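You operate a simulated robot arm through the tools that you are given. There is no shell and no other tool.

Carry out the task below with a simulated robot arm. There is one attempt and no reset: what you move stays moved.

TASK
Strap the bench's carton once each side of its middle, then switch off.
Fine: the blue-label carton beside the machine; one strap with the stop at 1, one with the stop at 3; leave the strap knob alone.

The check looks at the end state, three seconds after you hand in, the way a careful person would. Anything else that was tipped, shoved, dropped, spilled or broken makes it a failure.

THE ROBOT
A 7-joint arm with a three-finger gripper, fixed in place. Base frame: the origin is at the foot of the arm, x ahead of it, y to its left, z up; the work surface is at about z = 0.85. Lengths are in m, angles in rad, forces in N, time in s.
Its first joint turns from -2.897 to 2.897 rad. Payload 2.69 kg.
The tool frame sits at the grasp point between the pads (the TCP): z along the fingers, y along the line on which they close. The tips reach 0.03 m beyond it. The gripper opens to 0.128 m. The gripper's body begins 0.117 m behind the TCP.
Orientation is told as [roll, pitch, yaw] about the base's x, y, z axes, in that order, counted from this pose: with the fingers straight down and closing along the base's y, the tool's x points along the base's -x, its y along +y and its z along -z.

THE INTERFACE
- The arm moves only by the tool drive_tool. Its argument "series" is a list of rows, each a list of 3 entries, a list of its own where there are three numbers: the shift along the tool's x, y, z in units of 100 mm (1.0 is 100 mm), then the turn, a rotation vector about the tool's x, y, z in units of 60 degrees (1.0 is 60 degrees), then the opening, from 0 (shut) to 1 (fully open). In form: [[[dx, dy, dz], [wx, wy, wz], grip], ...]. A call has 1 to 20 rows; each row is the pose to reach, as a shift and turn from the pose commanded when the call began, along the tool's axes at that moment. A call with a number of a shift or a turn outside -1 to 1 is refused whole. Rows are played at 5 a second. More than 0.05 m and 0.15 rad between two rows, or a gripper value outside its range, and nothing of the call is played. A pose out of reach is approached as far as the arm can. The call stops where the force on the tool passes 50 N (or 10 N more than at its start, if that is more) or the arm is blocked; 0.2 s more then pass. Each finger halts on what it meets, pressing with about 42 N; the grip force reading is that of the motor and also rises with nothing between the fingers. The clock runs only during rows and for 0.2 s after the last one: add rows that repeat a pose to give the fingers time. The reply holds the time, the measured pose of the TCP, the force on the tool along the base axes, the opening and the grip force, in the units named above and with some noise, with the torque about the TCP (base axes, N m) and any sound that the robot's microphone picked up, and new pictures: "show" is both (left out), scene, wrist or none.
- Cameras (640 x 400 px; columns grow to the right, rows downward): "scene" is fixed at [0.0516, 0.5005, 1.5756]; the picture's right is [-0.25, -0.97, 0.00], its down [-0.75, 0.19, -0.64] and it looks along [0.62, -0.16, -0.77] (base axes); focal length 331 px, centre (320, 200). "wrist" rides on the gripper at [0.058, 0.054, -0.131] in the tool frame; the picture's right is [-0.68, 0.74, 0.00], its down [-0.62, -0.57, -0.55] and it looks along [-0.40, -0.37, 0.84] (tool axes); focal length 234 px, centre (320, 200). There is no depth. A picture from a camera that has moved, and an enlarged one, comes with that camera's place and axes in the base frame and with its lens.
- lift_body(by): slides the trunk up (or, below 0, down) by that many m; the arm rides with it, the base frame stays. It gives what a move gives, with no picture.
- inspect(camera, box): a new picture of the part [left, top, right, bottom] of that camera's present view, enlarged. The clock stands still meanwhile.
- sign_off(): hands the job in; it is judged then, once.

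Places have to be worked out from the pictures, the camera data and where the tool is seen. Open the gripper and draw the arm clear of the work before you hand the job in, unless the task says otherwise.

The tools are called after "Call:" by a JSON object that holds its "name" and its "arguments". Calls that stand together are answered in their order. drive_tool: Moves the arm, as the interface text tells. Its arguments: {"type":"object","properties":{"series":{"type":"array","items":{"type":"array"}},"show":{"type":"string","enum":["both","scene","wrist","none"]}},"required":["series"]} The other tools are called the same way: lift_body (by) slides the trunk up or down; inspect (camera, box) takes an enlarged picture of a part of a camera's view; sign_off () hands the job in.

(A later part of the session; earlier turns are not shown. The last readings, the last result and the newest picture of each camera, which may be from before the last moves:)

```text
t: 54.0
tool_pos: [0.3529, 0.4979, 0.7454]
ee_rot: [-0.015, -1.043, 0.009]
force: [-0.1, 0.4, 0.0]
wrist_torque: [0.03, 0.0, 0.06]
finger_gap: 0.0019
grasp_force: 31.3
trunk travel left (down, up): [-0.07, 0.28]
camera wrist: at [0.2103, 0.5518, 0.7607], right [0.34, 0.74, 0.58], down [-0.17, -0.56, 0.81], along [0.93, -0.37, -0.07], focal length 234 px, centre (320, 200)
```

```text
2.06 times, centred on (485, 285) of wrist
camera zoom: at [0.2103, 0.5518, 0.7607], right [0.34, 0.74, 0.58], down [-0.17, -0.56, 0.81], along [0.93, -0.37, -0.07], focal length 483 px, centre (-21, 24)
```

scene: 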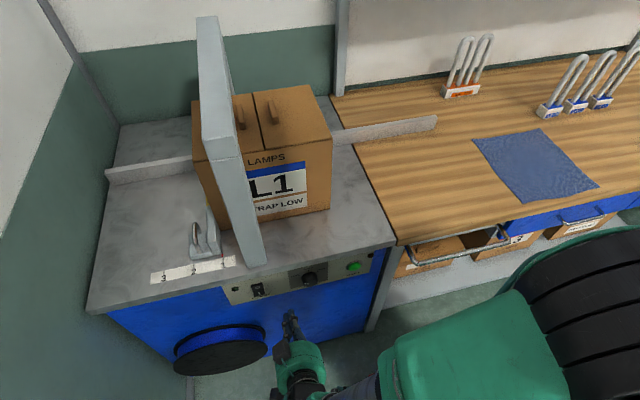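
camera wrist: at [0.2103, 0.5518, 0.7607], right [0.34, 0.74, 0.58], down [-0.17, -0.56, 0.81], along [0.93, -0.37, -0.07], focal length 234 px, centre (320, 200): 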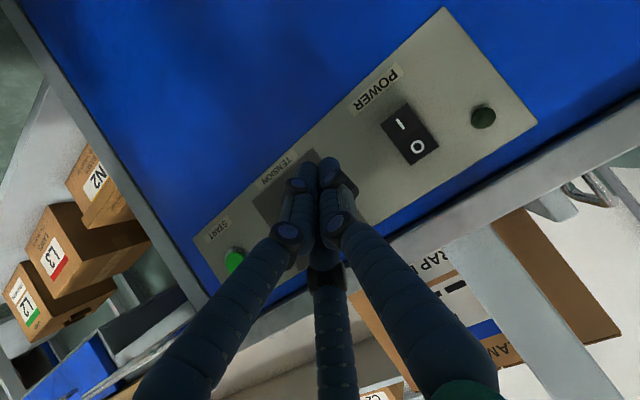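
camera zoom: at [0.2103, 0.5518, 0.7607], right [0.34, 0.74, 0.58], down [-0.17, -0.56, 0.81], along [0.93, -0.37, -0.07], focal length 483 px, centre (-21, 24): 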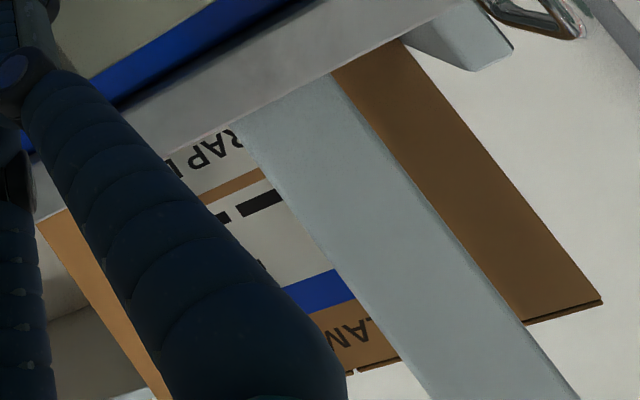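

The facet geometry (upper "O" facet flush, lower "I" facet sticking out) plus the dark lamp says the power is OFF, so I must press I first. I lower the trunk slightly to bring the fingertips to the I half (z≈0.72) and move to y≈0.566.

Call:
{"name": "lift_body", "arguments": {"by": -0.028}}

Call:
{"name": "drive_tool", "arguments": {"series": [[[0, 0.35, 0], [0, 0, 0], 0], [[0, 0.69, 0], [0, 0, 0], 0], [[-0.1, 0.69, 0.173], [0, 0, 0], 0], [[-0.2, 0.69, 0.346], [0, 0, 0], 0]], "show": "both"}}

Call:
{"name": "inspect", "arguments": {"camera": "wrist", "box": [240, 60, 440, 200]}}

Call:
{"name": "inspect", "arguments": {"camera": "scene", "box": [220, 265, 300, 320]}}

```text
t: 54.7
tool_pos: [0.3525, 0.4994, 0.7153]
ee_rot: [-0.015, -1.043, 0.011]
force: [-0.5, 0.5, 0.8]
wrist_torque: [0.03, 0.01, -0.02]
finger_gap: 0.0023
grasp_force: 31.3
trunk travel left (down, up): [-0.042, 0.308]
```

```text
t: 55.7
tool_pos: [0.3927, 0.5667, 0.7164]
ee_rot: [-0.016, -1.044, 0.012]
force: [0.2, 0.1, 0.8]
wrist_torque: [-0.02, -0.02, 0.02]
finger_gap: 0.0021
grasp_force: 31.1
trunk travel left (down, up): [-0.042, 0.308]
camera wrist: at [0.2507, 0.6211, 0.7323], right [0.34, 0.74, 0.58], down [-0.17, -0.56, 0.81], along [0.93, -0.37, -0.07], focal length 234 px, centre (320, 200)
```

scene: 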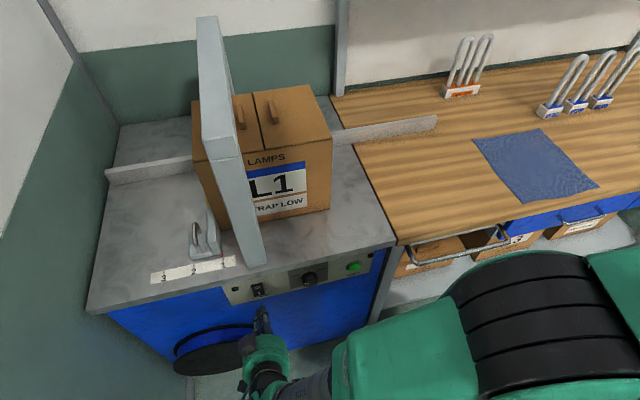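
wrist: 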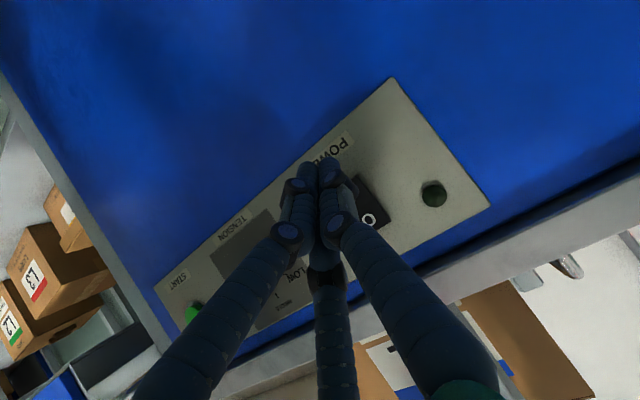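

```text
2.86 times, centred on (340, 130) of wrist
camera zoom: at [0.2507, 0.6211, 0.7323], right [0.34, 0.74, 0.58], down [-0.17, -0.56, 0.81], along [0.93, -0.37, -0.07], focal length 669 px, centre (263, 400)
```

zoom: 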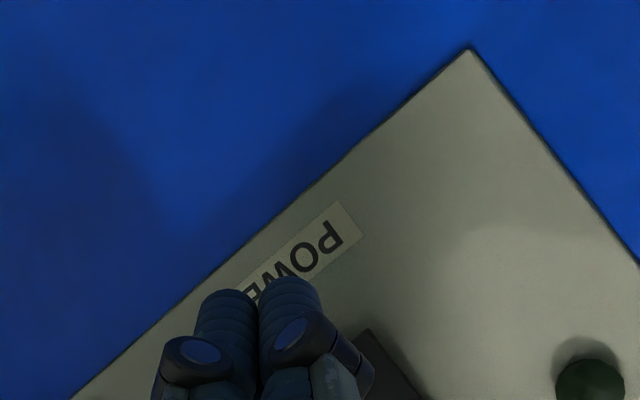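

```text
7.27 times, centred on (260, 292) of scene
camera zoom: at [0.0516, 0.5005, 1.5756], right [-0.25, -0.97, 0.0], down [-0.75, 0.19, -0.64], along [0.62, -0.16, -0.77], focal length 2410 px, centre (756, -473)
```

zoom: 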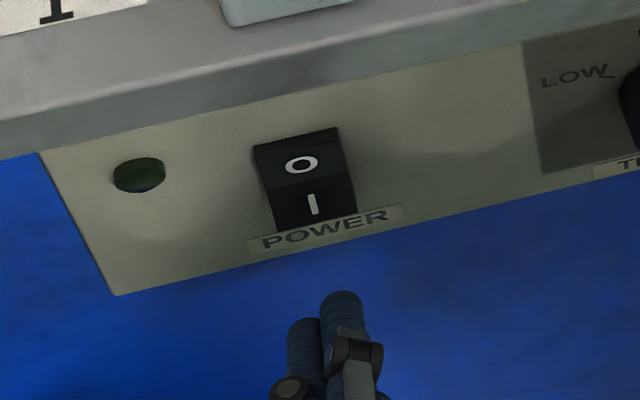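

The tip would land slightly low, so I raise 10 mm, shift 5 mm left, and then press the I half in 4 mm steps.

Call:
{"name": "drive_tool", "arguments": {"series": [[[-0.087, 0.05, -0.05], [0, 0, 0], 0], [[-0.167, 0.05, 0.089], [0, 0, 0], 0], [[-0.187, 0.05, 0.123], [0, 0, 0], 0], [[-0.207, 0.05, 0.158], [0, 0, 0], 0], [[-0.227, 0.05, 0.192], [0, 0, 0], 0]], "show": "none"}}

Call:
{"name": "inspect", "arguments": {"camera": "scene", "box": [220, 265, 300, 320]}}

```text
t: 56.9
tool_pos: [0.4196, 0.5722, 0.7253]
ee_rot: [-0.013, -1.043, 0.013]
force: [-1.0, -0.4, 0.3]
wrist_torque: [-0.02, -0.01, 0.02]
finger_gap: 0.0022
grasp_force: 31.3
trunk travel left (down, up): [-0.042, 0.308]
```

```text
7.27 times, centred on (260, 292) of scene
camera zoom: at [0.0516, 0.5005, 1.5756], right [-0.25, -0.97, 0.0], down [-0.75, 0.19, -0.64], along [0.62, -0.16, -0.77], focal length 2410 px, centre (756, -473)
```

zoom: 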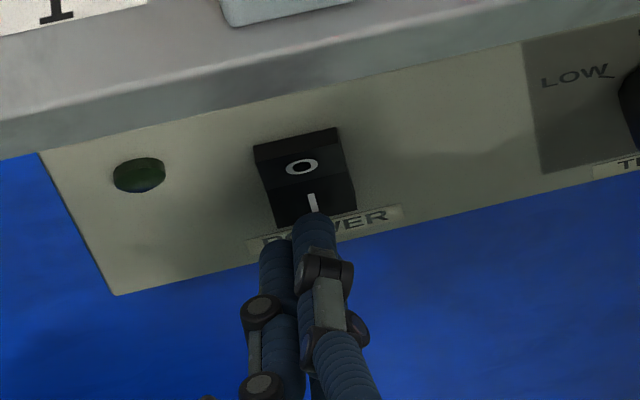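

The tip is exactly over the I half, just short of contact. I press on in 3 mm steps.

Call:
{"name": "drive_tool", "arguments": {"series": [[[-0.015, 0, 0.026], [0, 0, 0], 0], [[-0.03, 0, 0.052], [0, 0, 0], 0], [[-0.045, 0, 0.078], [0, 0, 0], 0]], "show": "none"}}

Call:
{"name": "inspect", "arguments": {"camera": "scene", "box": [220, 265, 300, 320]}}

```text
t: 57.6
tool_pos: [0.426, 0.5723, 0.7254]
ee_rot: [-0.017, -1.044, 0.017]
force: [-23.1, -2.0, 4.0]
wrist_torque: [0.06, -0.12, -0.14]
finger_gap: 0.0021
grasp_force: 31.3
trunk travel left (down, up): [-0.042, 0.308]
heard: click
stopped in row 3: the force on the tool passed its limit at 59 N (the readings are from after the stop); the commanded pose is now the measured one
```

```text
7.27 times, centred on (260, 292) of scene
camera zoom: at [0.0516, 0.5005, 1.5756], right [-0.25, -0.97, 0.0], down [-0.75, 0.19, -0.64], along [0.62, -0.16, -0.77], focal length 2410 px, centre (756, -473)
```

zoom: 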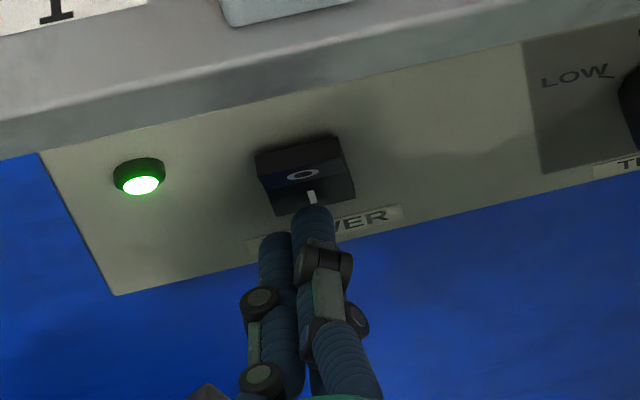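

The click came and the green power lamp is lit. I pull back and travel right, past the knob at a distance, to the START button.

Call:
{"name": "drive_tool", "arguments": {"series": [[[0.09, 0, -0.35], [0, 0, 0], 0], [[0.177, 0, -0.706], [0, 0, 0], 0], [[0.177, -0.35, -0.706], [0, 0, 0], 0], [[0.177, -0.7, -0.706], [0, 0, 0], 0], [[0.177, -1.0, -0.706], [0, 0, 0], 0]], "show": "none"}}

Call:
{"name": "drive_tool", "arguments": {"series": [[[0, -0.35, 0], [0, 0, 0], 0], [[0, -0.7, 0], [0, 0, 0], 0], [[0, -1.0, 0], [0, 0, 0], 0]], "show": "none"}}

Call:
{"name": "drive_tool", "arguments": {"series": [[[0, -0.35, 0], [0, 0, 0], 0], [[0, -0.74, 0], [0, 0, 0], 0]], "show": "scene"}}

Call:
{"name": "inspect", "arguments": {"camera": "scene", "box": [220, 220, 420, 320]}}

```text
t: 58.9
tool_pos: [0.3591, 0.469, 0.7455]
ee_rot: [-0.019, -1.042, 0.017]
force: [-0.6, 0.1, 0.1]
wrist_torque: [0.01, 0.02, -0.02]
finger_gap: 0.0023
grasp_force: 31.4
trunk travel left (down, up): [-0.042, 0.308]
```

```text
t: 59.6
tool_pos: [0.3555, 0.3719, 0.7464]
ee_rot: [-0.018, -1.041, 0.016]
force: [-0.4, 1.6, -0.9]
wrist_torque: [-0.05, -0.02, -0.08]
finger_gap: 0.0019
grasp_force: 31.4
trunk travel left (down, up): [-0.042, 0.308]
```

```text
t: 60.2
tool_pos: [0.3573, 0.2978, 0.7483]
ee_rot: [-0.016, -1.043, 0.014]
force: [0.1, 0.5, -0.4]
wrist_torque: [-0.04, -0.01, -0.01]
finger_gap: 0.002
grasp_force: 31.3
trunk travel left (down, up): [-0.042, 0.308]
```

scene: 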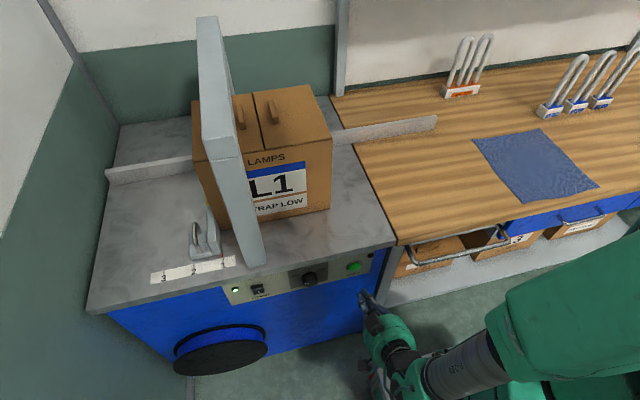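

```text
3.20 times, centred on (320, 270) of scene
camera zoom: at [0.0516, 0.5005, 1.5756], right [-0.25, -0.97, 0.0], down [-0.75, 0.19, -0.64], along [0.62, -0.16, -0.77], focal length 1061 px, centre (320, -24)
```

zoom: 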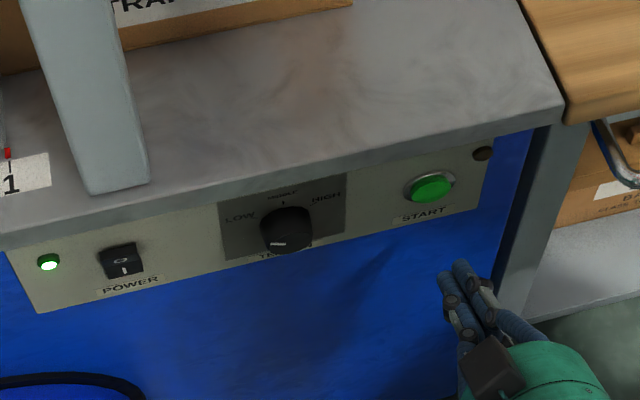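

The power lamp is lit and the rocker has tipped over. I press START once, stepping up to the depth that clicked before, and then retract.

Call:
{"name": "drive_tool", "arguments": {"series": [[[-0.15, 0, 0.26], [0, 0, 0], 0], [[-0.275, 0, 0.476], [0, 0, 0], 0], [[-0.315, 0, 0.546], [0, 0, 0], 0], [[-0.34, 0, 0.589], [0, 0, 0], 0], [[-0.365, 0, 0.632], [0, 0, 0], 0]], "show": "scene"}}

Call:
{"name": "inspect", "arguments": {"camera": "scene", "box": [220, 220, 420, 320]}}

```text
t: 61.5
tool_pos: [0.4289, 0.2985, 0.7473]
ee_rot: [-0.017, -1.043, 0.017]
force: [-18.3, 5.7, 0.3]
wrist_torque: [0.04, 0.0, 0.13]
finger_gap: 0.002
grasp_force: 31.5
trunk travel left (down, up): [-0.042, 0.308]
heard: click
```

scene: 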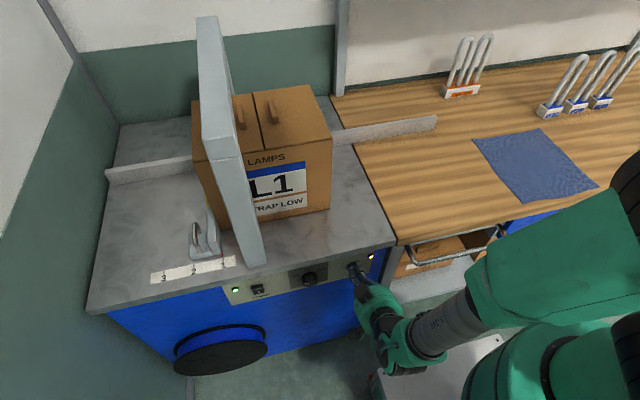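

```text
3.20 times, centred on (320, 270) of scene
camera zoom: at [0.0516, 0.5005, 1.5756], right [-0.25, -0.97, 0.0], down [-0.75, 0.19, -0.64], along [0.62, -0.16, -0.77], focal length 1061 px, centre (320, -24)
```

zoom: 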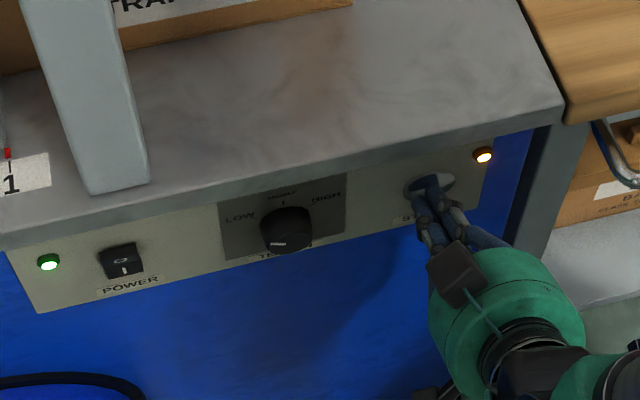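

The amber lamp lit up, so the strapping cycle is running. I retract and wait for it to finish before touching anything.

Call:
{"name": "drive_tool", "arguments": {"series": [[[0.05, 0, -0.087], [0, 0, 0], 0], [[0.15, 0, -0.26], [0, 0, 0], 0], [[0.3, 0, -0.52], [0, 0, 0], 0], [[0.3, 0, -0.52], [0, 0, 0], 0], [[0.3, 0, -0.52], [0, 0, 0], 0], [[0.3, 0, -0.52], [0, 0, 0], 0], [[0.3, 0, -0.52], [0, 0, 0], 0], [[0.3, 0, -0.52], [0, 0, 0], 0], [[0.3, 0, -0.52], [0, 0, 0], 0], [[0.3, 0, -0.52], [0, 0, 0], 0], [[0.3, 0, -0.52], [0, 0, 0], 0], [[0.3, 0, -0.52], [0, 0, 0], 0], [[0.3, 0, -0.52], [0, 0, 0], 0], [[0.3, 0, -0.52], [0, 0, 0], 0], [[0.3, 0, -0.52], [0, 0, 0], 0], [[0.3, 0, -0.52], [0, 0, 0], 0]], "show": "scene"}}

Call:
{"name": "inspect", "arguments": {"camera": "scene", "box": [220, 220, 420, 320]}}

Call:
{"name": "inspect", "arguments": {"camera": "scene", "box": [170, 60, 370, 280]}}

```text
t: 64.8
tool_pos: [0.3692, 0.2968, 0.749]
ee_rot: [-0.018, -1.041, 0.015]
force: [-0.1, -0.3, 0.7]
wrist_torque: [-0.01, 0.01, 0.04]
finger_gap: 0.002
grasp_force: 31.3
trunk travel left (down, up): [-0.042, 0.308]
```

scene: 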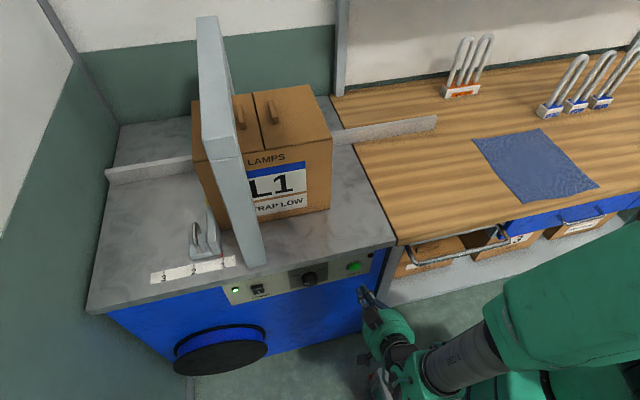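

```text
3.20 times, centred on (320, 270) of scene
camera zoom: at [0.0516, 0.5005, 1.5756], right [-0.25, -0.97, 0.0], down [-0.75, 0.19, -0.64], along [0.62, -0.16, -0.77], focal length 1061 px, centre (320, -24)
```

zoom: 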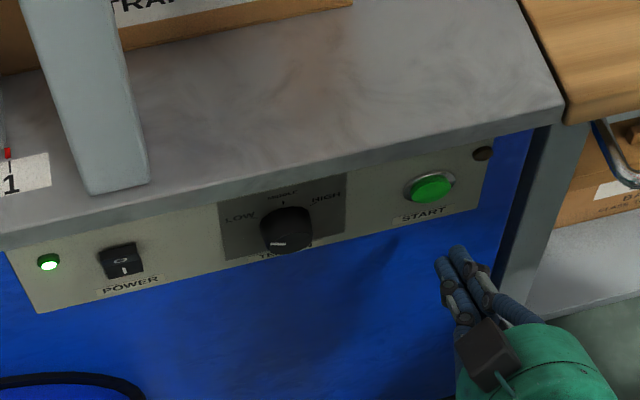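

```text
1.82 times, centred on (270, 170) of scene
camera zoom: at [0.0516, 0.5005, 1.5756], right [-0.25, -0.97, 0.0], down [-0.75, 0.19, -0.64], along [0.62, -0.16, -0.77], focal length 603 px, centre (411, 254)
```

zoom: 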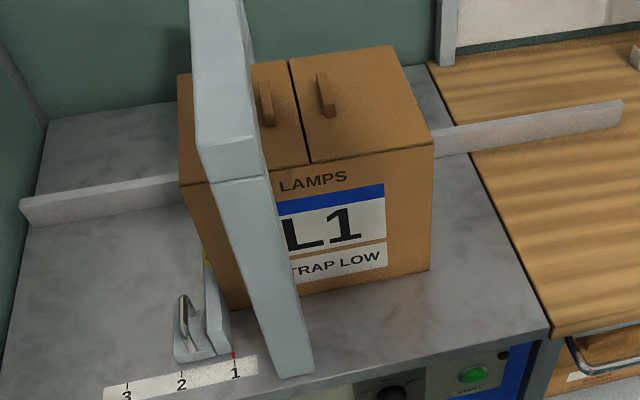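

The amber lamp is off again and the green lamp is still on, so the first cycle is done. I raise the trunk back to its original height, which also lifts the tool clear of the panel, and go up further.

Call:
{"name": "lift_body", "arguments": {"by": 0.108}}

Call:
{"name": "drive_tool", "arguments": {"series": [[[-0.2, -0.1, -0.3], [0, 0, 0], 0], [[-0.45, -0.3, -0.5], [0, 0, 0], 0], [[-0.7, -0.5, -0.65], [0, 0, 0], 0], [[-0.95, -0.7, -0.8], [0, 0, 0], 0]], "show": "none"}}

Call:
{"name": "drive_tool", "arguments": {"series": [[[-0.25, -0.07, -0.1], [0, 0.125, 0], 0], [[-0.45, -0.14, -0.2], [0, 0.25, 0], 0], [[-0.65, -0.2, -0.3], [0, 0.375, 0], 0], [[-0.8, -0.25, -0.4], [0, 0.5, 0], 0], [[-0.8, -0.25, -0.4], [0, 0.625, 0], 0], [[-0.8, -0.25, -0.4], [0, 0.75, 0], 0], [[-0.8, -0.25, -0.4], [0, 0.875, 0], 0], [[-0.8, -0.25, -0.4], [0, 1.0, 0], 0]], "show": "both"}}

```text
t: 66.2
tool_pos: [0.3679, 0.2973, 0.8558]
ee_rot: [-0.018, -1.042, 0.017]
force: [-1.1, -1.5, 0.2]
wrist_torque: [0.03, -0.01, 0.0]
finger_gap: 0.002
grasp_force: 31.3
trunk travel left (down, up): [-0.15, 0.2]
```

```text
t: 67.2
tool_pos: [0.3463, 0.2264, 0.9796]
ee_rot: [-0.019, -1.041, 0.018]
force: [0.0, -0.3, 0.4]
wrist_torque: [-0.06, -0.02, -0.03]
finger_gap: 0.0019
grasp_force: 31.7
trunk travel left (down, up): [-0.15, 0.2]
```

```text
t: 69.0
tool_pos: [0.354, 0.2019, 1.0691]
ee_rot: [-0.007, 0.006, 0.0]
force: [-0.1, 0.0, 0.4]
wrist_torque: [0.0, -0.01, -0.03]
finger_gap: 0.0021
grasp_force: 31.7
trunk travel left (down, up): [-0.15, 0.2]
camera wrist: at [0.2969, 0.2578, 1.2016], right [0.68, 0.74, -0.01], down [0.62, -0.56, 0.55], along [0.4, -0.38, -0.84], focal length 234 px, centre (320, 200)
```

scene: 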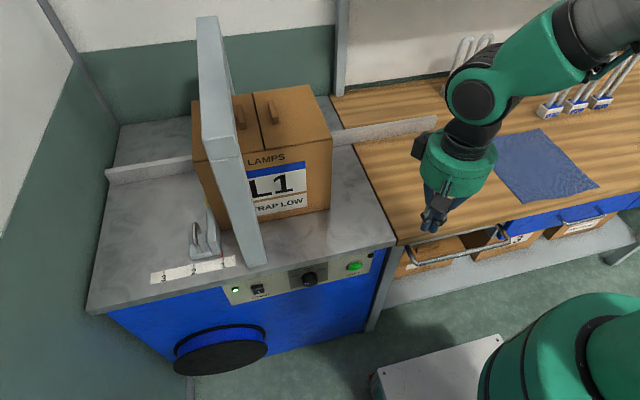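
wrist: 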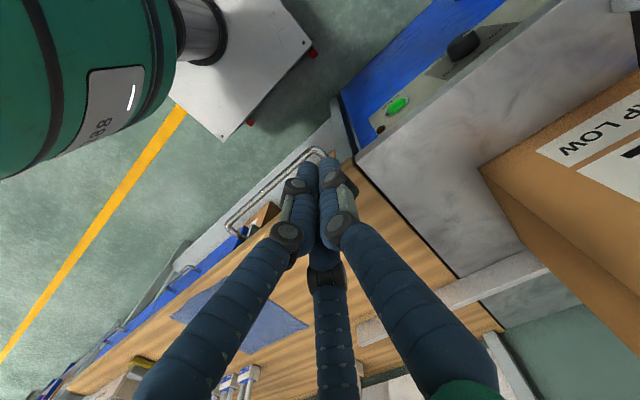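

Tool is level. I turn to yaw 60° again and go back to the right side of the carton, the same way as before.

Call:
{"name": "drive_tool", "arguments": {"series": [[[-0.2, 0, 0], [0, 0, -0.125], 0], [[-0.4, 0, 0], [0, 0, -0.25], 0], [[-0.6, 0, 0], [0, 0, -0.375], 0], [[-0.8, 0, 0], [0, 0, -0.5], 0], [[-1.0, 0, 0], [0, 0, -0.625], 0], [[-1.0, 0, 0], [0, 0, -0.75], 0], [[-1.0, 0, 0], [0, 0, -0.875], 0], [[-1.0, 0, 0], [0, 0, -1.0], 0]], "show": "none"}}

Call:
{"name": "drive_tool", "arguments": {"series": [[[-0.19, -0.33, 0], [0, 0, 0], 0], [[-0.38, -0.66, 0], [0, 0, 0], 0], [[-0.57, -0.99, 0], [0, 0, 0], 0]], "show": "none"}}

Call:
{"name": "drive_tool", "arguments": {"series": [[[-0.19, -0.33, 0], [0, 0, 0], 0.3], [[-0.38, -0.66, 0], [0, 0, 0], 0.7], [[-0.57, -0.99, 0], [0, 0, 0], 1]], "show": "both"}}

```text
t: 70.8
tool_pos: [0.4546, 0.2029, 1.0689]
ee_rot: [0.0, 0.011, 1.05]
force: [0.1, 0.0, 0.4]
wrist_torque: [0.01, 0.01, -0.01]
finger_gap: 0.002
grasp_force: 31.8
trunk travel left (down, up): [-0.15, 0.2]
```

```text
t: 71.7
tool_pos: [0.5688, 0.1998, 1.0694]
ee_rot: [0.0, 0.01, 1.048]
force: [-0.2, -0.1, -1.0]
wrist_torque: [-0.02, -0.04, -0.02]
finger_gap: 0.0018
grasp_force: 31.4
trunk travel left (down, up): [-0.15, 0.2]
```

```text
t: 72.5
tool_pos: [0.684, 0.2019, 1.0689]
ee_rot: [0.001, 0.01, 1.048]
force: [0.0, -0.5, 0.0]
wrist_torque: [0.03, 0.03, 0.04]
finger_gap: 0.1278
grasp_force: 0.0
trunk travel left (down, up): [-0.15, 0.2]
camera wrist: at [0.6089, 0.1794, 1.2003], right [-0.3, 0.95, -0.01], down [0.8, 0.26, 0.54], along [0.52, 0.16, -0.84], focal length 234 px, centre (320, 200)
```

scene: 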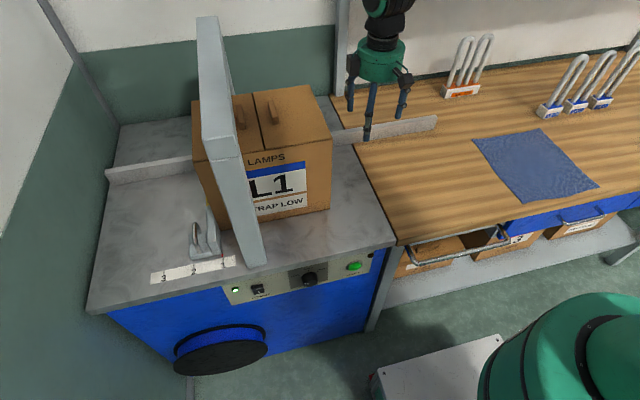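
wrist: 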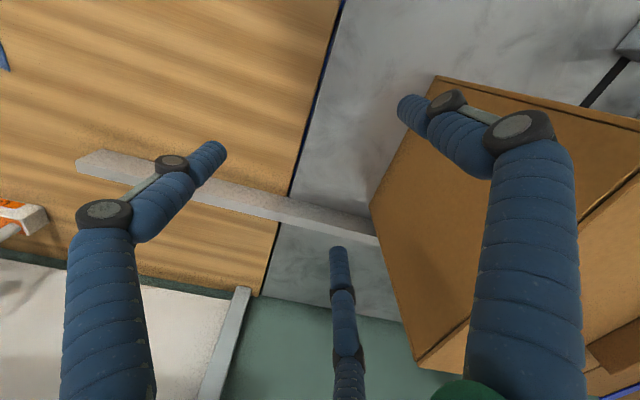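

Position is fine, and a hint of blue on the carton top suggests a strap. I set down to z≈0.994 at x≈0.718 and take a close look at that.

Call:
{"name": "drive_tool", "arguments": {"series": [[[-0.1, -0.15, 0.3], [0, 0, 0], 1], [[-0.17, -0.294, 0.6], [0, 0, 0], 1], [[-0.17, -0.294, 0.75], [0, 0, 0], 1]], "show": "both"}}

Call:
{"name": "inspect", "arguments": {"camera": "wrist", "box": [560, 300, 640, 400]}}

```text
t: 73.2
tool_pos: [0.7204, 0.202, 0.9918]
ee_rot: [-0.001, 0.011, 1.048]
force: [0.0, 0.7, 0.2]
wrist_torque: [0.01, 0.07, -0.01]
finger_gap: 0.1277
grasp_force: 0.0
trunk travel left (down, up): [-0.15, 0.2]
camera wrist: at [0.6445, 0.1794, 1.1248], right [-0.3, 0.95, -0.01], down [0.8, 0.26, 0.54], along [0.52, 0.16, -0.84], focal length 234 px, centre (320, 200)
```

scene: 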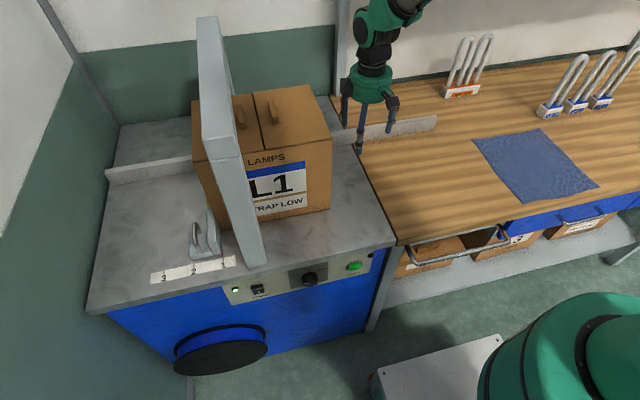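
wrist: 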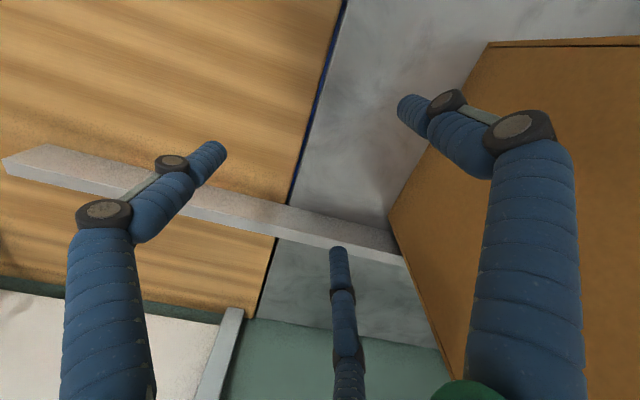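

```text
4.00 times, centred on (600, 350) of wrist
camera zoom: at [0.6445, 0.1794, 1.1248], right [-0.3, 0.95, -0.01], down [0.8, 0.26, 0.54], along [0.52, 0.16, -0.84], focal length 937 px, centre (-800, -400)
```

zoom: 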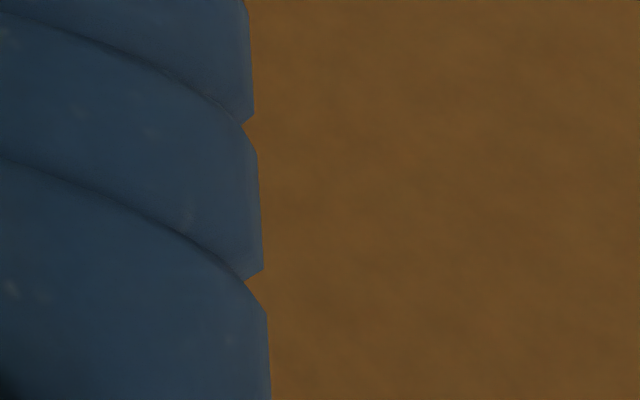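

I'm in place beside the carton. I push +y: the first 83 mm are free, then the carton and the loose stop should move together.

Call:
{"name": "drive_tool", "arguments": {"series": [[[-0.13, 0.075, 0], [0, 0, 0], 1], [[-0.26, 0.15, 0], [0, 0, 0], 1], [[-0.4, 0.231, 0], [0, 0, 0], 1], [[-0.53, 0.306, 0], [0, 0, 0], 1], [[-0.636, 0.367, 0], [0, 0, 0], 1], [[-0.742, 0.428, 0], [0, 0, 0], 1], [[-0.848, 0.49, 0], [0, 0, 0], 1], [[-0.953, 0.55, 0], [0, 0, 0], 1]], "show": "scene"}}

Call:
{"name": "inspect", "arguments": {"camera": "scene", "box": [120, 60, 360, 300]}}

```text
t: 75.0
tool_pos: [0.7173, 0.3138, 0.9905]
ee_rot: [0.002, 0.011, 1.05]
force: [-0.7, 0.6, -0.5]
wrist_torque: [-0.04, -0.02, 0.02]
finger_gap: 0.1276
grasp_force: 0.0
trunk travel left (down, up): [-0.15, 0.2]
```

scene: 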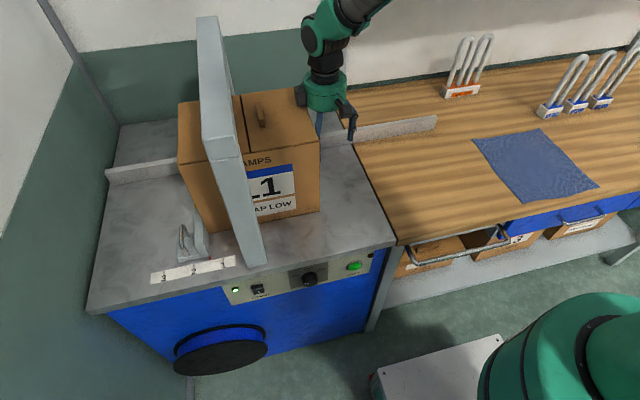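

```text
1.67 times, centred on (240, 180) of scene
camera zoom: at [0.0516, 0.5005, 1.5756], right [-0.25, -0.97, 0.0], down [-0.75, 0.19, -0.64], along [0.62, -0.16, -0.77], focal length 552 px, centre (453, 233)
```

zoom: 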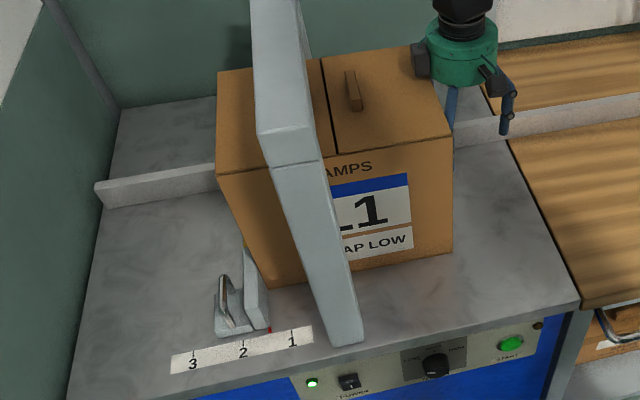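

The stop moves along with the carton (pointer between 1 and 2). I push on to just short of the target (tool y≈0.415).

Call:
{"name": "drive_tool", "arguments": {"series": [[[-0.106, 0.061, 0], [0, 0, 0], 1], [[-0.212, 0.122, 0], [0, 0, 0], 1], [[-0.318, 0.184, 0], [0, 0, 0], 1], [[-0.424, 0.245, 0], [0, 0, 0], 1], [[-0.53, 0.306, 0], [0, 0, 0], 1], [[-0.636, 0.367, 0], [0, 0, 0], 1], [[-0.742, 0.428, 0], [0, 0, 0], 1], [[-0.82, 0.473, 0], [0, 0, 0], 1], [[-0.876, 0.506, 0], [0, 0, 0], 1], [[-0.876, 0.506, 0], [0, 0, 0], 1]], "show": "scene"}}

Call:
{"name": "inspect", "arguments": {"camera": "scene", "box": [110, 60, 350, 300]}}

Call:
{"name": "inspect", "arguments": {"camera": "scene", "box": [130, 220, 250, 300]}}

```text
t: 77.2
tool_pos: [0.7168, 0.4135, 0.9914]
ee_rot: [-0.002, 0.011, 1.05]
force: [0.0, 1.0, -0.6]
wrist_torque: [0.0, 0.01, -0.02]
finger_gap: 0.1281
grasp_force: 0.0
trunk travel left (down, up): [-0.15, 0.2]
```

scene: 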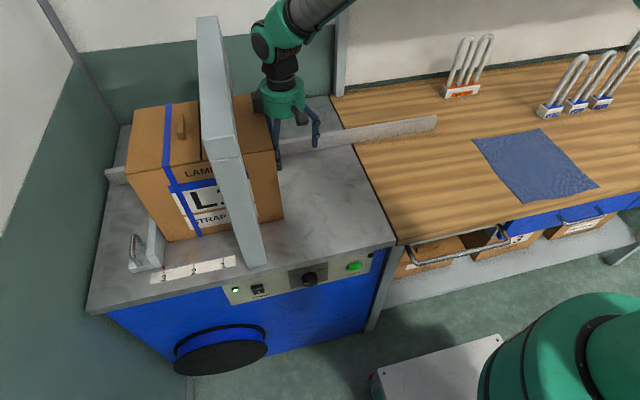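

```text
1.67 times, centred on (230, 180) of scene
camera zoom: at [0.0516, 0.5005, 1.5756], right [-0.25, -0.97, 0.0], down [-0.75, 0.19, -0.64], along [0.62, -0.16, -0.77], focal length 552 px, centre (470, 233)
```

zoom: 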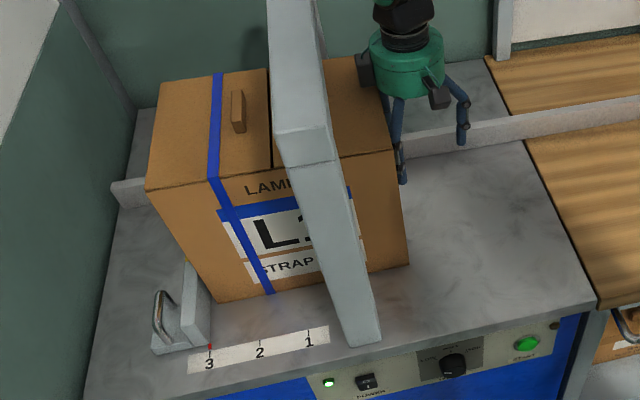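

```text
5.00 times, centred on (190, 260) of scene
camera zoom: at [0.0516, 0.5005, 1.5756], right [-0.25, -0.97, 0.0], down [-0.75, 0.19, -0.64], along [0.62, -0.16, -0.77], focal length 1657 px, centre (970, -100)
```

zoom: 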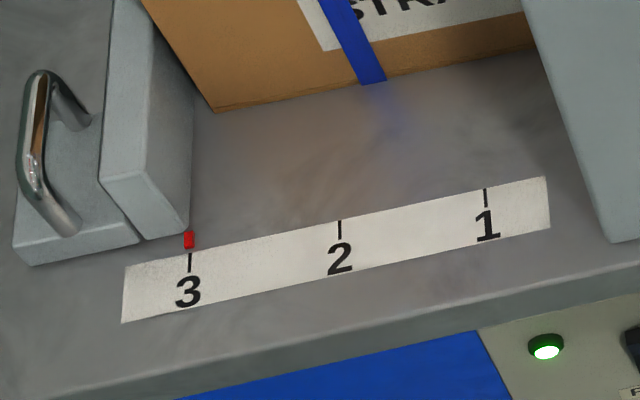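

The first strap is on the carton. The stop sits exactly at 3 (it seems to have snapped into a detent) with about 10 mm gap to the carton; I close the gap in small steps until I feel contact.

Call:
{"name": "drive_tool", "arguments": {"series": [[[-0.035, 0.02, 0], [0, 0, 0], 1], [[-0.07, 0.04, 0], [0, 0, 0], 1], [[-0.07, 0.04, 0], [0, 0, 0], 1]], "show": "none"}}

Call:
{"name": "inspect", "arguments": {"camera": "scene", "box": [130, 220, 250, 300]}}

```text
t: 78.0
tool_pos: [0.7168, 0.4232, 0.9915]
ee_rot: [0.001, 0.009, 1.049]
force: [0.0, -0.8, 0.7]
wrist_torque: [0.17, 0.07, 0.11]
finger_gap: 0.128
grasp_force: 0.0
trunk travel left (down, up): [-0.15, 0.2]
```

```text
5.00 times, centred on (190, 260) of scene
camera zoom: at [0.0516, 0.5005, 1.5756], right [-0.25, -0.97, 0.0], down [-0.75, 0.19, -0.64], along [0.62, -0.16, -0.77], focal length 1657 px, centre (970, -100)
```

zoom: 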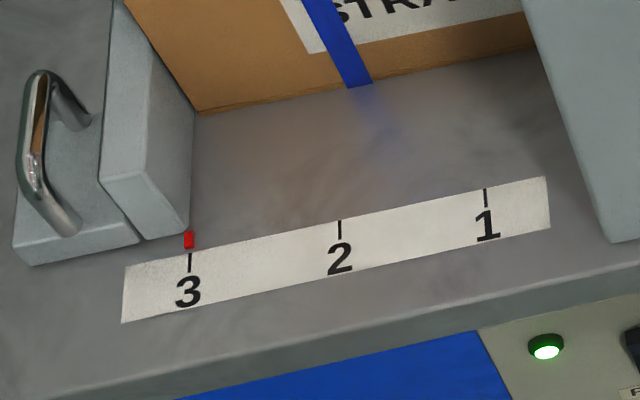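

The carton is now almost at the stop. I add 2–3 mm to make contact.

Call:
{"name": "drive_tool", "arguments": {"series": [[[-0.01, 0.006, 0], [0, 0, 0], 1], [[-0.02, 0.012, 0], [0, 0, 0], 1], [[-0.02, 0.012, 0], [0, 0, 0], 1]], "show": "none"}}

Call:
{"name": "inspect", "arguments": {"camera": "scene", "box": [130, 220, 250, 300]}}

```text
t: 78.8
tool_pos: [0.7161, 0.4236, 0.9899]
ee_rot: [0.001, 0.009, 1.049]
force: [-2.1, -9.3, 3.5]
wrist_torque: [0.82, -0.29, 0.15]
finger_gap: 0.128
grasp_force: 0.0
trunk travel left (down, up): [-0.15, 0.2]
```

```text
5.00 times, centred on (190, 260) of scene
camera zoom: at [0.0516, 0.5005, 1.5756], right [-0.25, -0.97, 0.0], down [-0.75, 0.19, -0.64], along [0.62, -0.16, -0.77], focal length 1657 px, centre (970, -100)
```

zoom: 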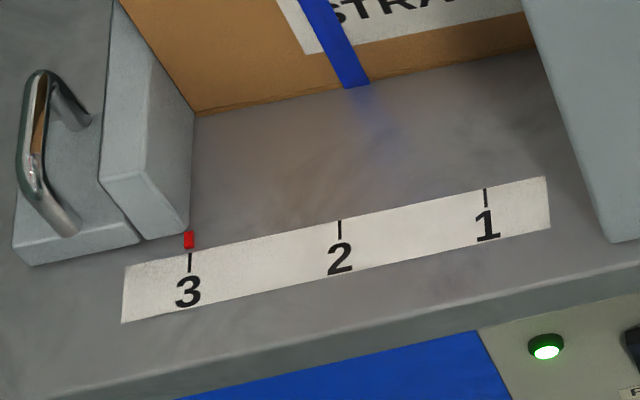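

Contact is firm (−9 N) with the pointer on 3. I back away and return to the START button the same way as before.

Call:
{"name": "drive_tool", "arguments": {"series": [[[0.2, -0.115, 0], [0, 0, 0], 1], [[0.5, -0.29, 0], [0, 0, 0], 1], [[0.866, -0.5, 0], [0, 0, 0], 1]], "show": "none"}}

Call:
{"name": "drive_tool", "arguments": {"series": [[[0.35, -0.2, 0], [0, 0, 0], 0.8], [[0.7, -0.4, -0.2], [0, 0, 0], 0.5], [[0.98, -0.566, -0.5], [0, 0, 0], 0]], "show": "scene"}}

Call:
{"name": "drive_tool", "arguments": {"series": [[[0.19, 0.33, 0], [0, 0, 0], 0], [[0.38, 0.66, 0], [0, 0, 0], 0], [[0.57, 0.99, 0], [0, 0, 0], 0]], "show": "none"}}

Call:
{"name": "drive_tool", "arguments": {"series": [[[0.19, 0.33, 0], [0, 0, 0], 0], [[0.38, 0.66, 0], [0, 0, 0], 0], [[0.57, 0.99, 0], [0, 0, 0], 0]], "show": "none"}}

Call:
{"name": "drive_tool", "arguments": {"series": [[[0.1, 0.17, 0], [0, 0, 0.13], 0], [[0.2, 0.35, 0], [0, 0, 0.26], 0], [[0.3, 0.52, 0], [0, 0, 0.39], 0], [[0.4, 0.69, 0], [0, 0, 0.52], 0], [[0.5, 0.866, 0], [0, 0, 0.65], 0], [[0.5, 0.866, 0], [0, 0, 0.78], 0], [[0.5, 0.866, 0], [0, 0, 0.9], 0], [[0.5, 0.866, 0], [0, 0, 1.0], 0]], "show": "scene"}}

```text
t: 79.7
tool_pos: [0.7176, 0.3266, 0.9923]
ee_rot: [0.001, 0.011, 1.049]
force: [0.2, 0.2, -0.1]
wrist_torque: [-0.04, -0.01, 0.02]
finger_gap: 0.128
grasp_force: 0.0
trunk travel left (down, up): [-0.15, 0.2]
```

```text
t: 80.5
tool_pos: [0.7153, 0.2105, 1.0432]
ee_rot: [0.0, 0.01, 1.05]
force: [0.3, -0.5, 0.3]
wrist_torque: [0.04, 0.02, 0.03]
finger_gap: 0.0021
grasp_force: 29.1
trunk travel left (down, up): [-0.15, 0.2]
```

scene: 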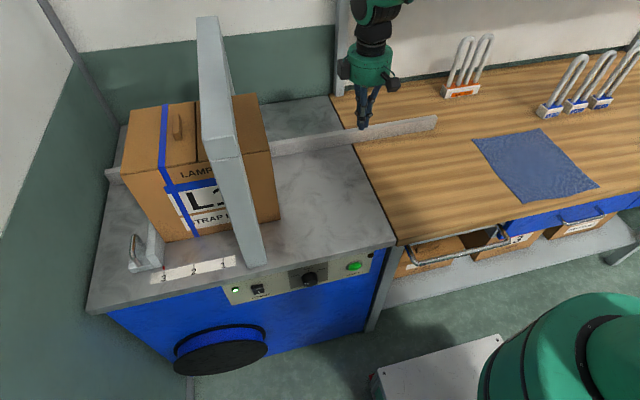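

```text
t: 81.2
tool_pos: [0.6004, 0.2126, 1.0449]
ee_rot: [-0.001, 0.011, 1.049]
force: [-0.9, 0.7, -0.9]
wrist_torque: [-0.01, 0.01, -0.01]
finger_gap: 0.0022
grasp_force: 31.3
trunk travel left (down, up): [-0.15, 0.2]
```

```text
t: 82.0
tool_pos: [0.4863, 0.2117, 1.0444]
ee_rot: [0.002, 0.009, 1.048]
force: [0.9, 0.0, 0.2]
wrist_torque: [0.02, 0.01, 0.01]
finger_gap: 0.0018
grasp_force: 31.7
trunk travel left (down, up): [-0.15, 0.2]
```

```text
t: 83.8
tool_pos: [0.3883, 0.2124, 1.0434]
ee_rot: [-0.007, 0.006, -0.004]
force: [0.9, -0.3, 0.1]
wrist_torque: [-0.01, 0.01, -0.01]
finger_gap: 0.0019
grasp_force: 31.8
trunk travel left (down, up): [-0.15, 0.2]
```

scene: 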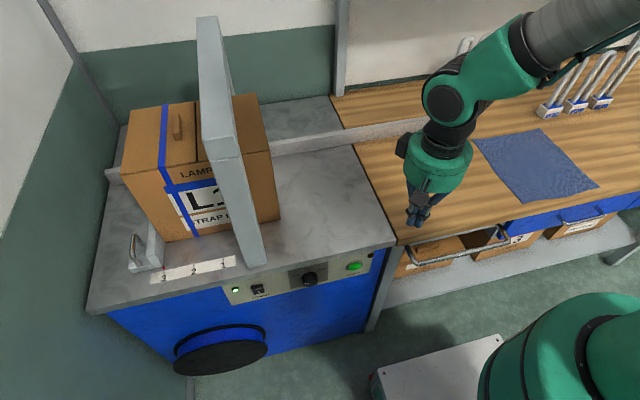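

Now I tilt the tool forward, descend, and lower the trunk to reach the START button again.

Call:
{"name": "drive_tool", "arguments": {"series": [[[0.05, 0.11, 0], [0, -0.125, 0], 0], [[0.1, 0.22, 0], [0, -0.25, 0], 0], [[0.15, 0.33, 0], [0, -0.375, 0], 0], [[0.2, 0.44, 0], [0, -0.5, 0], 0], [[0.25, 0.55, 0], [0, -0.625, 0], 0], [[0.3, 0.66, 0], [0, -0.75, 0], 0], [[0.35, 0.77, 0], [0, -0.875, 0], 0], [[0.4, 0.855, 0], [0, -1.0, 0], 0]], "show": "none"}}

Call:
{"name": "drive_tool", "arguments": {"series": [[[0.24, 0, 0.14], [0, 0, 0], 0], [[0.48, 0, 0.28], [0, 0, 0], 0], [[0.72, 0, 0.42], [0, 0, 0], 0], [[0.95, 0, 0.55], [0, 0, 0], 0]], "show": "none"}}

Call:
{"name": "drive_tool", "arguments": {"series": [[[0.24, 0, 0.14], [0, 0, 0], 0], [[0.48, 0, 0.28], [0, 0, 0], 0], [[0.6, 0, 0.35], [0, 0, 0], 0]], "show": "none"}}

Call:
{"name": "lift_body", "arguments": {"by": -0.11}}

Call:
{"name": "inspect", "arguments": {"camera": "scene", "box": [220, 220, 420, 320]}}

```text
t: 85.7
tool_pos: [0.3478, 0.297, 1.0442]
ee_rot: [-0.014, -1.047, 0.013]
force: [0.0, -0.7, -0.1]
wrist_torque: [0.02, 0.02, 0.02]
finger_gap: 0.002
grasp_force: 31.4
trunk travel left (down, up): [-0.15, 0.2]
```

```text
t: 86.7
tool_pos: [0.3472, 0.2965, 0.9339]
ee_rot: [-0.013, -1.044, 0.012]
force: [-0.4, -0.2, 0.6]
wrist_torque: [0.04, 0.01, 0.01]
finger_gap: 0.002
grasp_force: 31.8
trunk travel left (down, up): [-0.15, 0.2]
```

```text
t: 87.5
tool_pos: [0.3494, 0.2954, 0.8643]
ee_rot: [-0.016, -1.042, 0.015]
force: [-0.3, -0.3, -0.1]
wrist_torque: [-0.02, -0.02, -0.02]
finger_gap: 0.0019
grasp_force: 31.6
trunk travel left (down, up): [-0.15, 0.2]
```

```text
t: 88.9
tool_pos: [0.3487, 0.2965, 0.7539]
ee_rot: [-0.016, -1.043, 0.016]
force: [0.1, -0.5, 0.8]
wrist_torque: [0.0, 0.03, 0.01]
finger_gap: 0.0023
grasp_force: 32.0
trunk travel left (down, up): [-0.04, 0.31]
```

```text
3.20 times, centred on (320, 270) of scene
camera zoom: at [0.0516, 0.5005, 1.5756], right [-0.25, -0.97, 0.0], down [-0.75, 0.19, -0.64], along [0.62, -0.16, -0.77], focal length 1061 px, centre (320, -24)
```

zoom: 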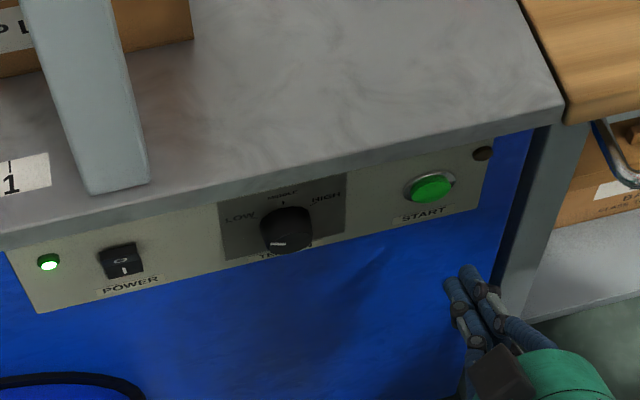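

Verified: lamp green, carton untouched. I press START for the second strap.

Call:
{"name": "drive_tool", "arguments": {"series": [[[-0.115, 0.02, 0.338], [0, 0, 0], 0], [[-0.24, 0.02, 0.555], [0, 0, 0], 0], [[-0.285, 0.02, 0.633], [0, 0, 0], 0], [[-0.31, 0.02, 0.676], [0, 0, 0], 0], [[-0.335, 0.02, 0.719], [0, 0, 0], 0], [[-0.345, 0.02, 0.736], [0, 0, 0], 0]], "show": "none"}}

Call:
{"name": "inspect", "arguments": {"camera": "scene", "box": [220, 220, 420, 320]}}

```text
t: 90.3
tool_pos: [0.4288, 0.2973, 0.7454]
ee_rot: [-0.018, -1.043, 0.018]
force: [-22.1, 0.3, 6.2]
wrist_torque: [-0.04, -0.22, -0.03]
finger_gap: 0.0019
grasp_force: 31.3
trunk travel left (down, up): [-0.04, 0.31]
heard: click
```

```text
3.20 times, centred on (320, 270) of scene
camera zoom: at [0.0516, 0.5005, 1.5756], right [-0.25, -0.97, 0.0], down [-0.75, 0.19, -0.64], along [0.62, -0.16, -0.77], focal length 1061 px, centre (320, -24)
```

zoom: 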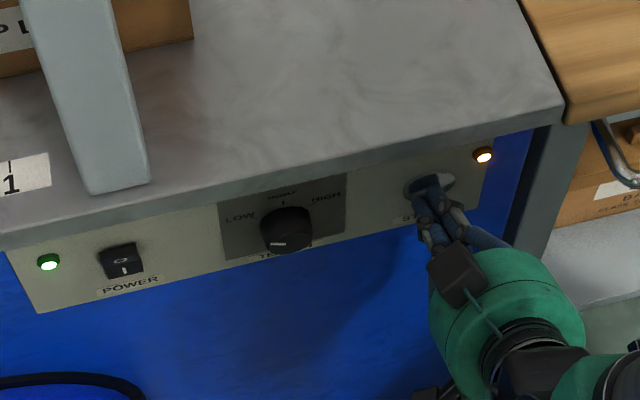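

The amber lamp is lit again. I retract and wait for the cycle to finish.

Call:
{"name": "drive_tool", "arguments": {"series": [[[0.05, 0, -0.087], [0, 0, 0], 0], [[0.15, 0, -0.26], [0, 0, 0], 0], [[0.35, 0, -0.606], [0, 0, 0], 0], [[0.35, 0, -0.606], [0, 0, 0], 0], [[0.35, 0, -0.606], [0, 0, 0], 0], [[0.35, 0, -0.606], [0, 0, 0], 0], [[0.35, 0, -0.606], [0, 0, 0], 0], [[0.35, 0, -0.606], [0, 0, 0], 0], [[0.35, 0, -0.606], [0, 0, 0], 0], [[0.35, 0, -0.606], [0, 0, 0], 0], [[0.35, 0, -0.606], [0, 0, 0], 0], [[0.35, 0, -0.606], [0, 0, 0], 0], [[0.35, 0, -0.606], [0, 0, 0], 0], [[0.35, 0, -0.606], [0, 0, 0], 0], [[0.35, 0, -0.606], [0, 0, 0], 0], [[0.35, 0, -0.606], [0, 0, 0], 0], [[0.35, 0, -0.606], [0, 0, 0], 0], [[0.35, 0, -0.606], [0, 0, 0], 0], [[0.35, 0, -0.606], [0, 0, 0], 0]], "show": "scene"}}

Call:
{"name": "inspect", "arguments": {"camera": "scene", "box": [110, 60, 350, 300]}}

Call:
{"name": "inspect", "arguments": {"camera": "scene", "box": [220, 220, 420, 320]}}

```text
t: 94.3
tool_pos: [0.3612, 0.297, 0.7472]
ee_rot: [-0.019, -1.04, 0.016]
force: [0.4, 0.3, 0.1]
wrist_torque: [-0.02, 0.0, 0.01]
finger_gap: 0.0022
grasp_force: 31.2
trunk travel left (down, up): [-0.04, 0.31]
```

scene: 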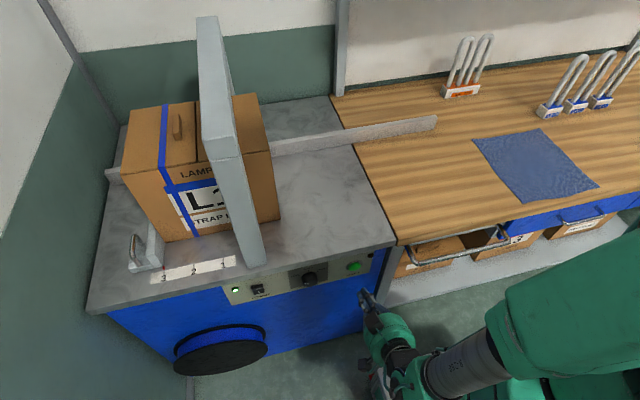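

```text
1.67 times, centred on (230, 180) of scene
camera zoom: at [0.0516, 0.5005, 1.5756], right [-0.25, -0.97, 0.0], down [-0.75, 0.19, -0.64], along [0.62, -0.16, -0.77], focal length 552 px, centre (470, 233)
```

zoom: 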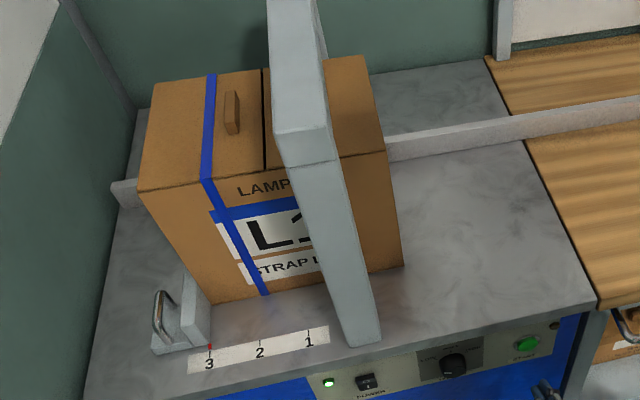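

```text
3.20 times, centred on (320, 270) of scene
camera zoom: at [0.0516, 0.5005, 1.5756], right [-0.25, -0.97, 0.0], down [-0.75, 0.19, -0.64], along [0.62, -0.16, -0.77], focal length 1061 px, centre (320, -24)
```

zoom: 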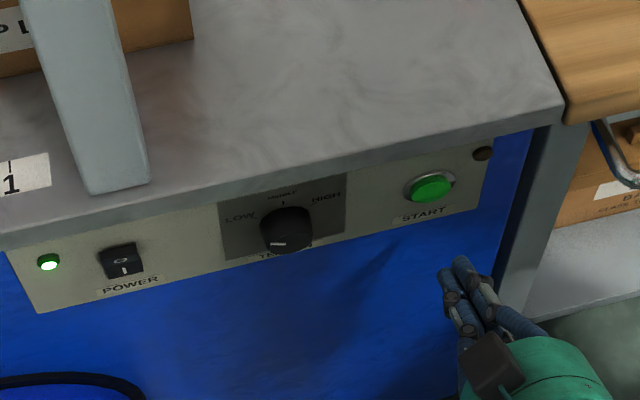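

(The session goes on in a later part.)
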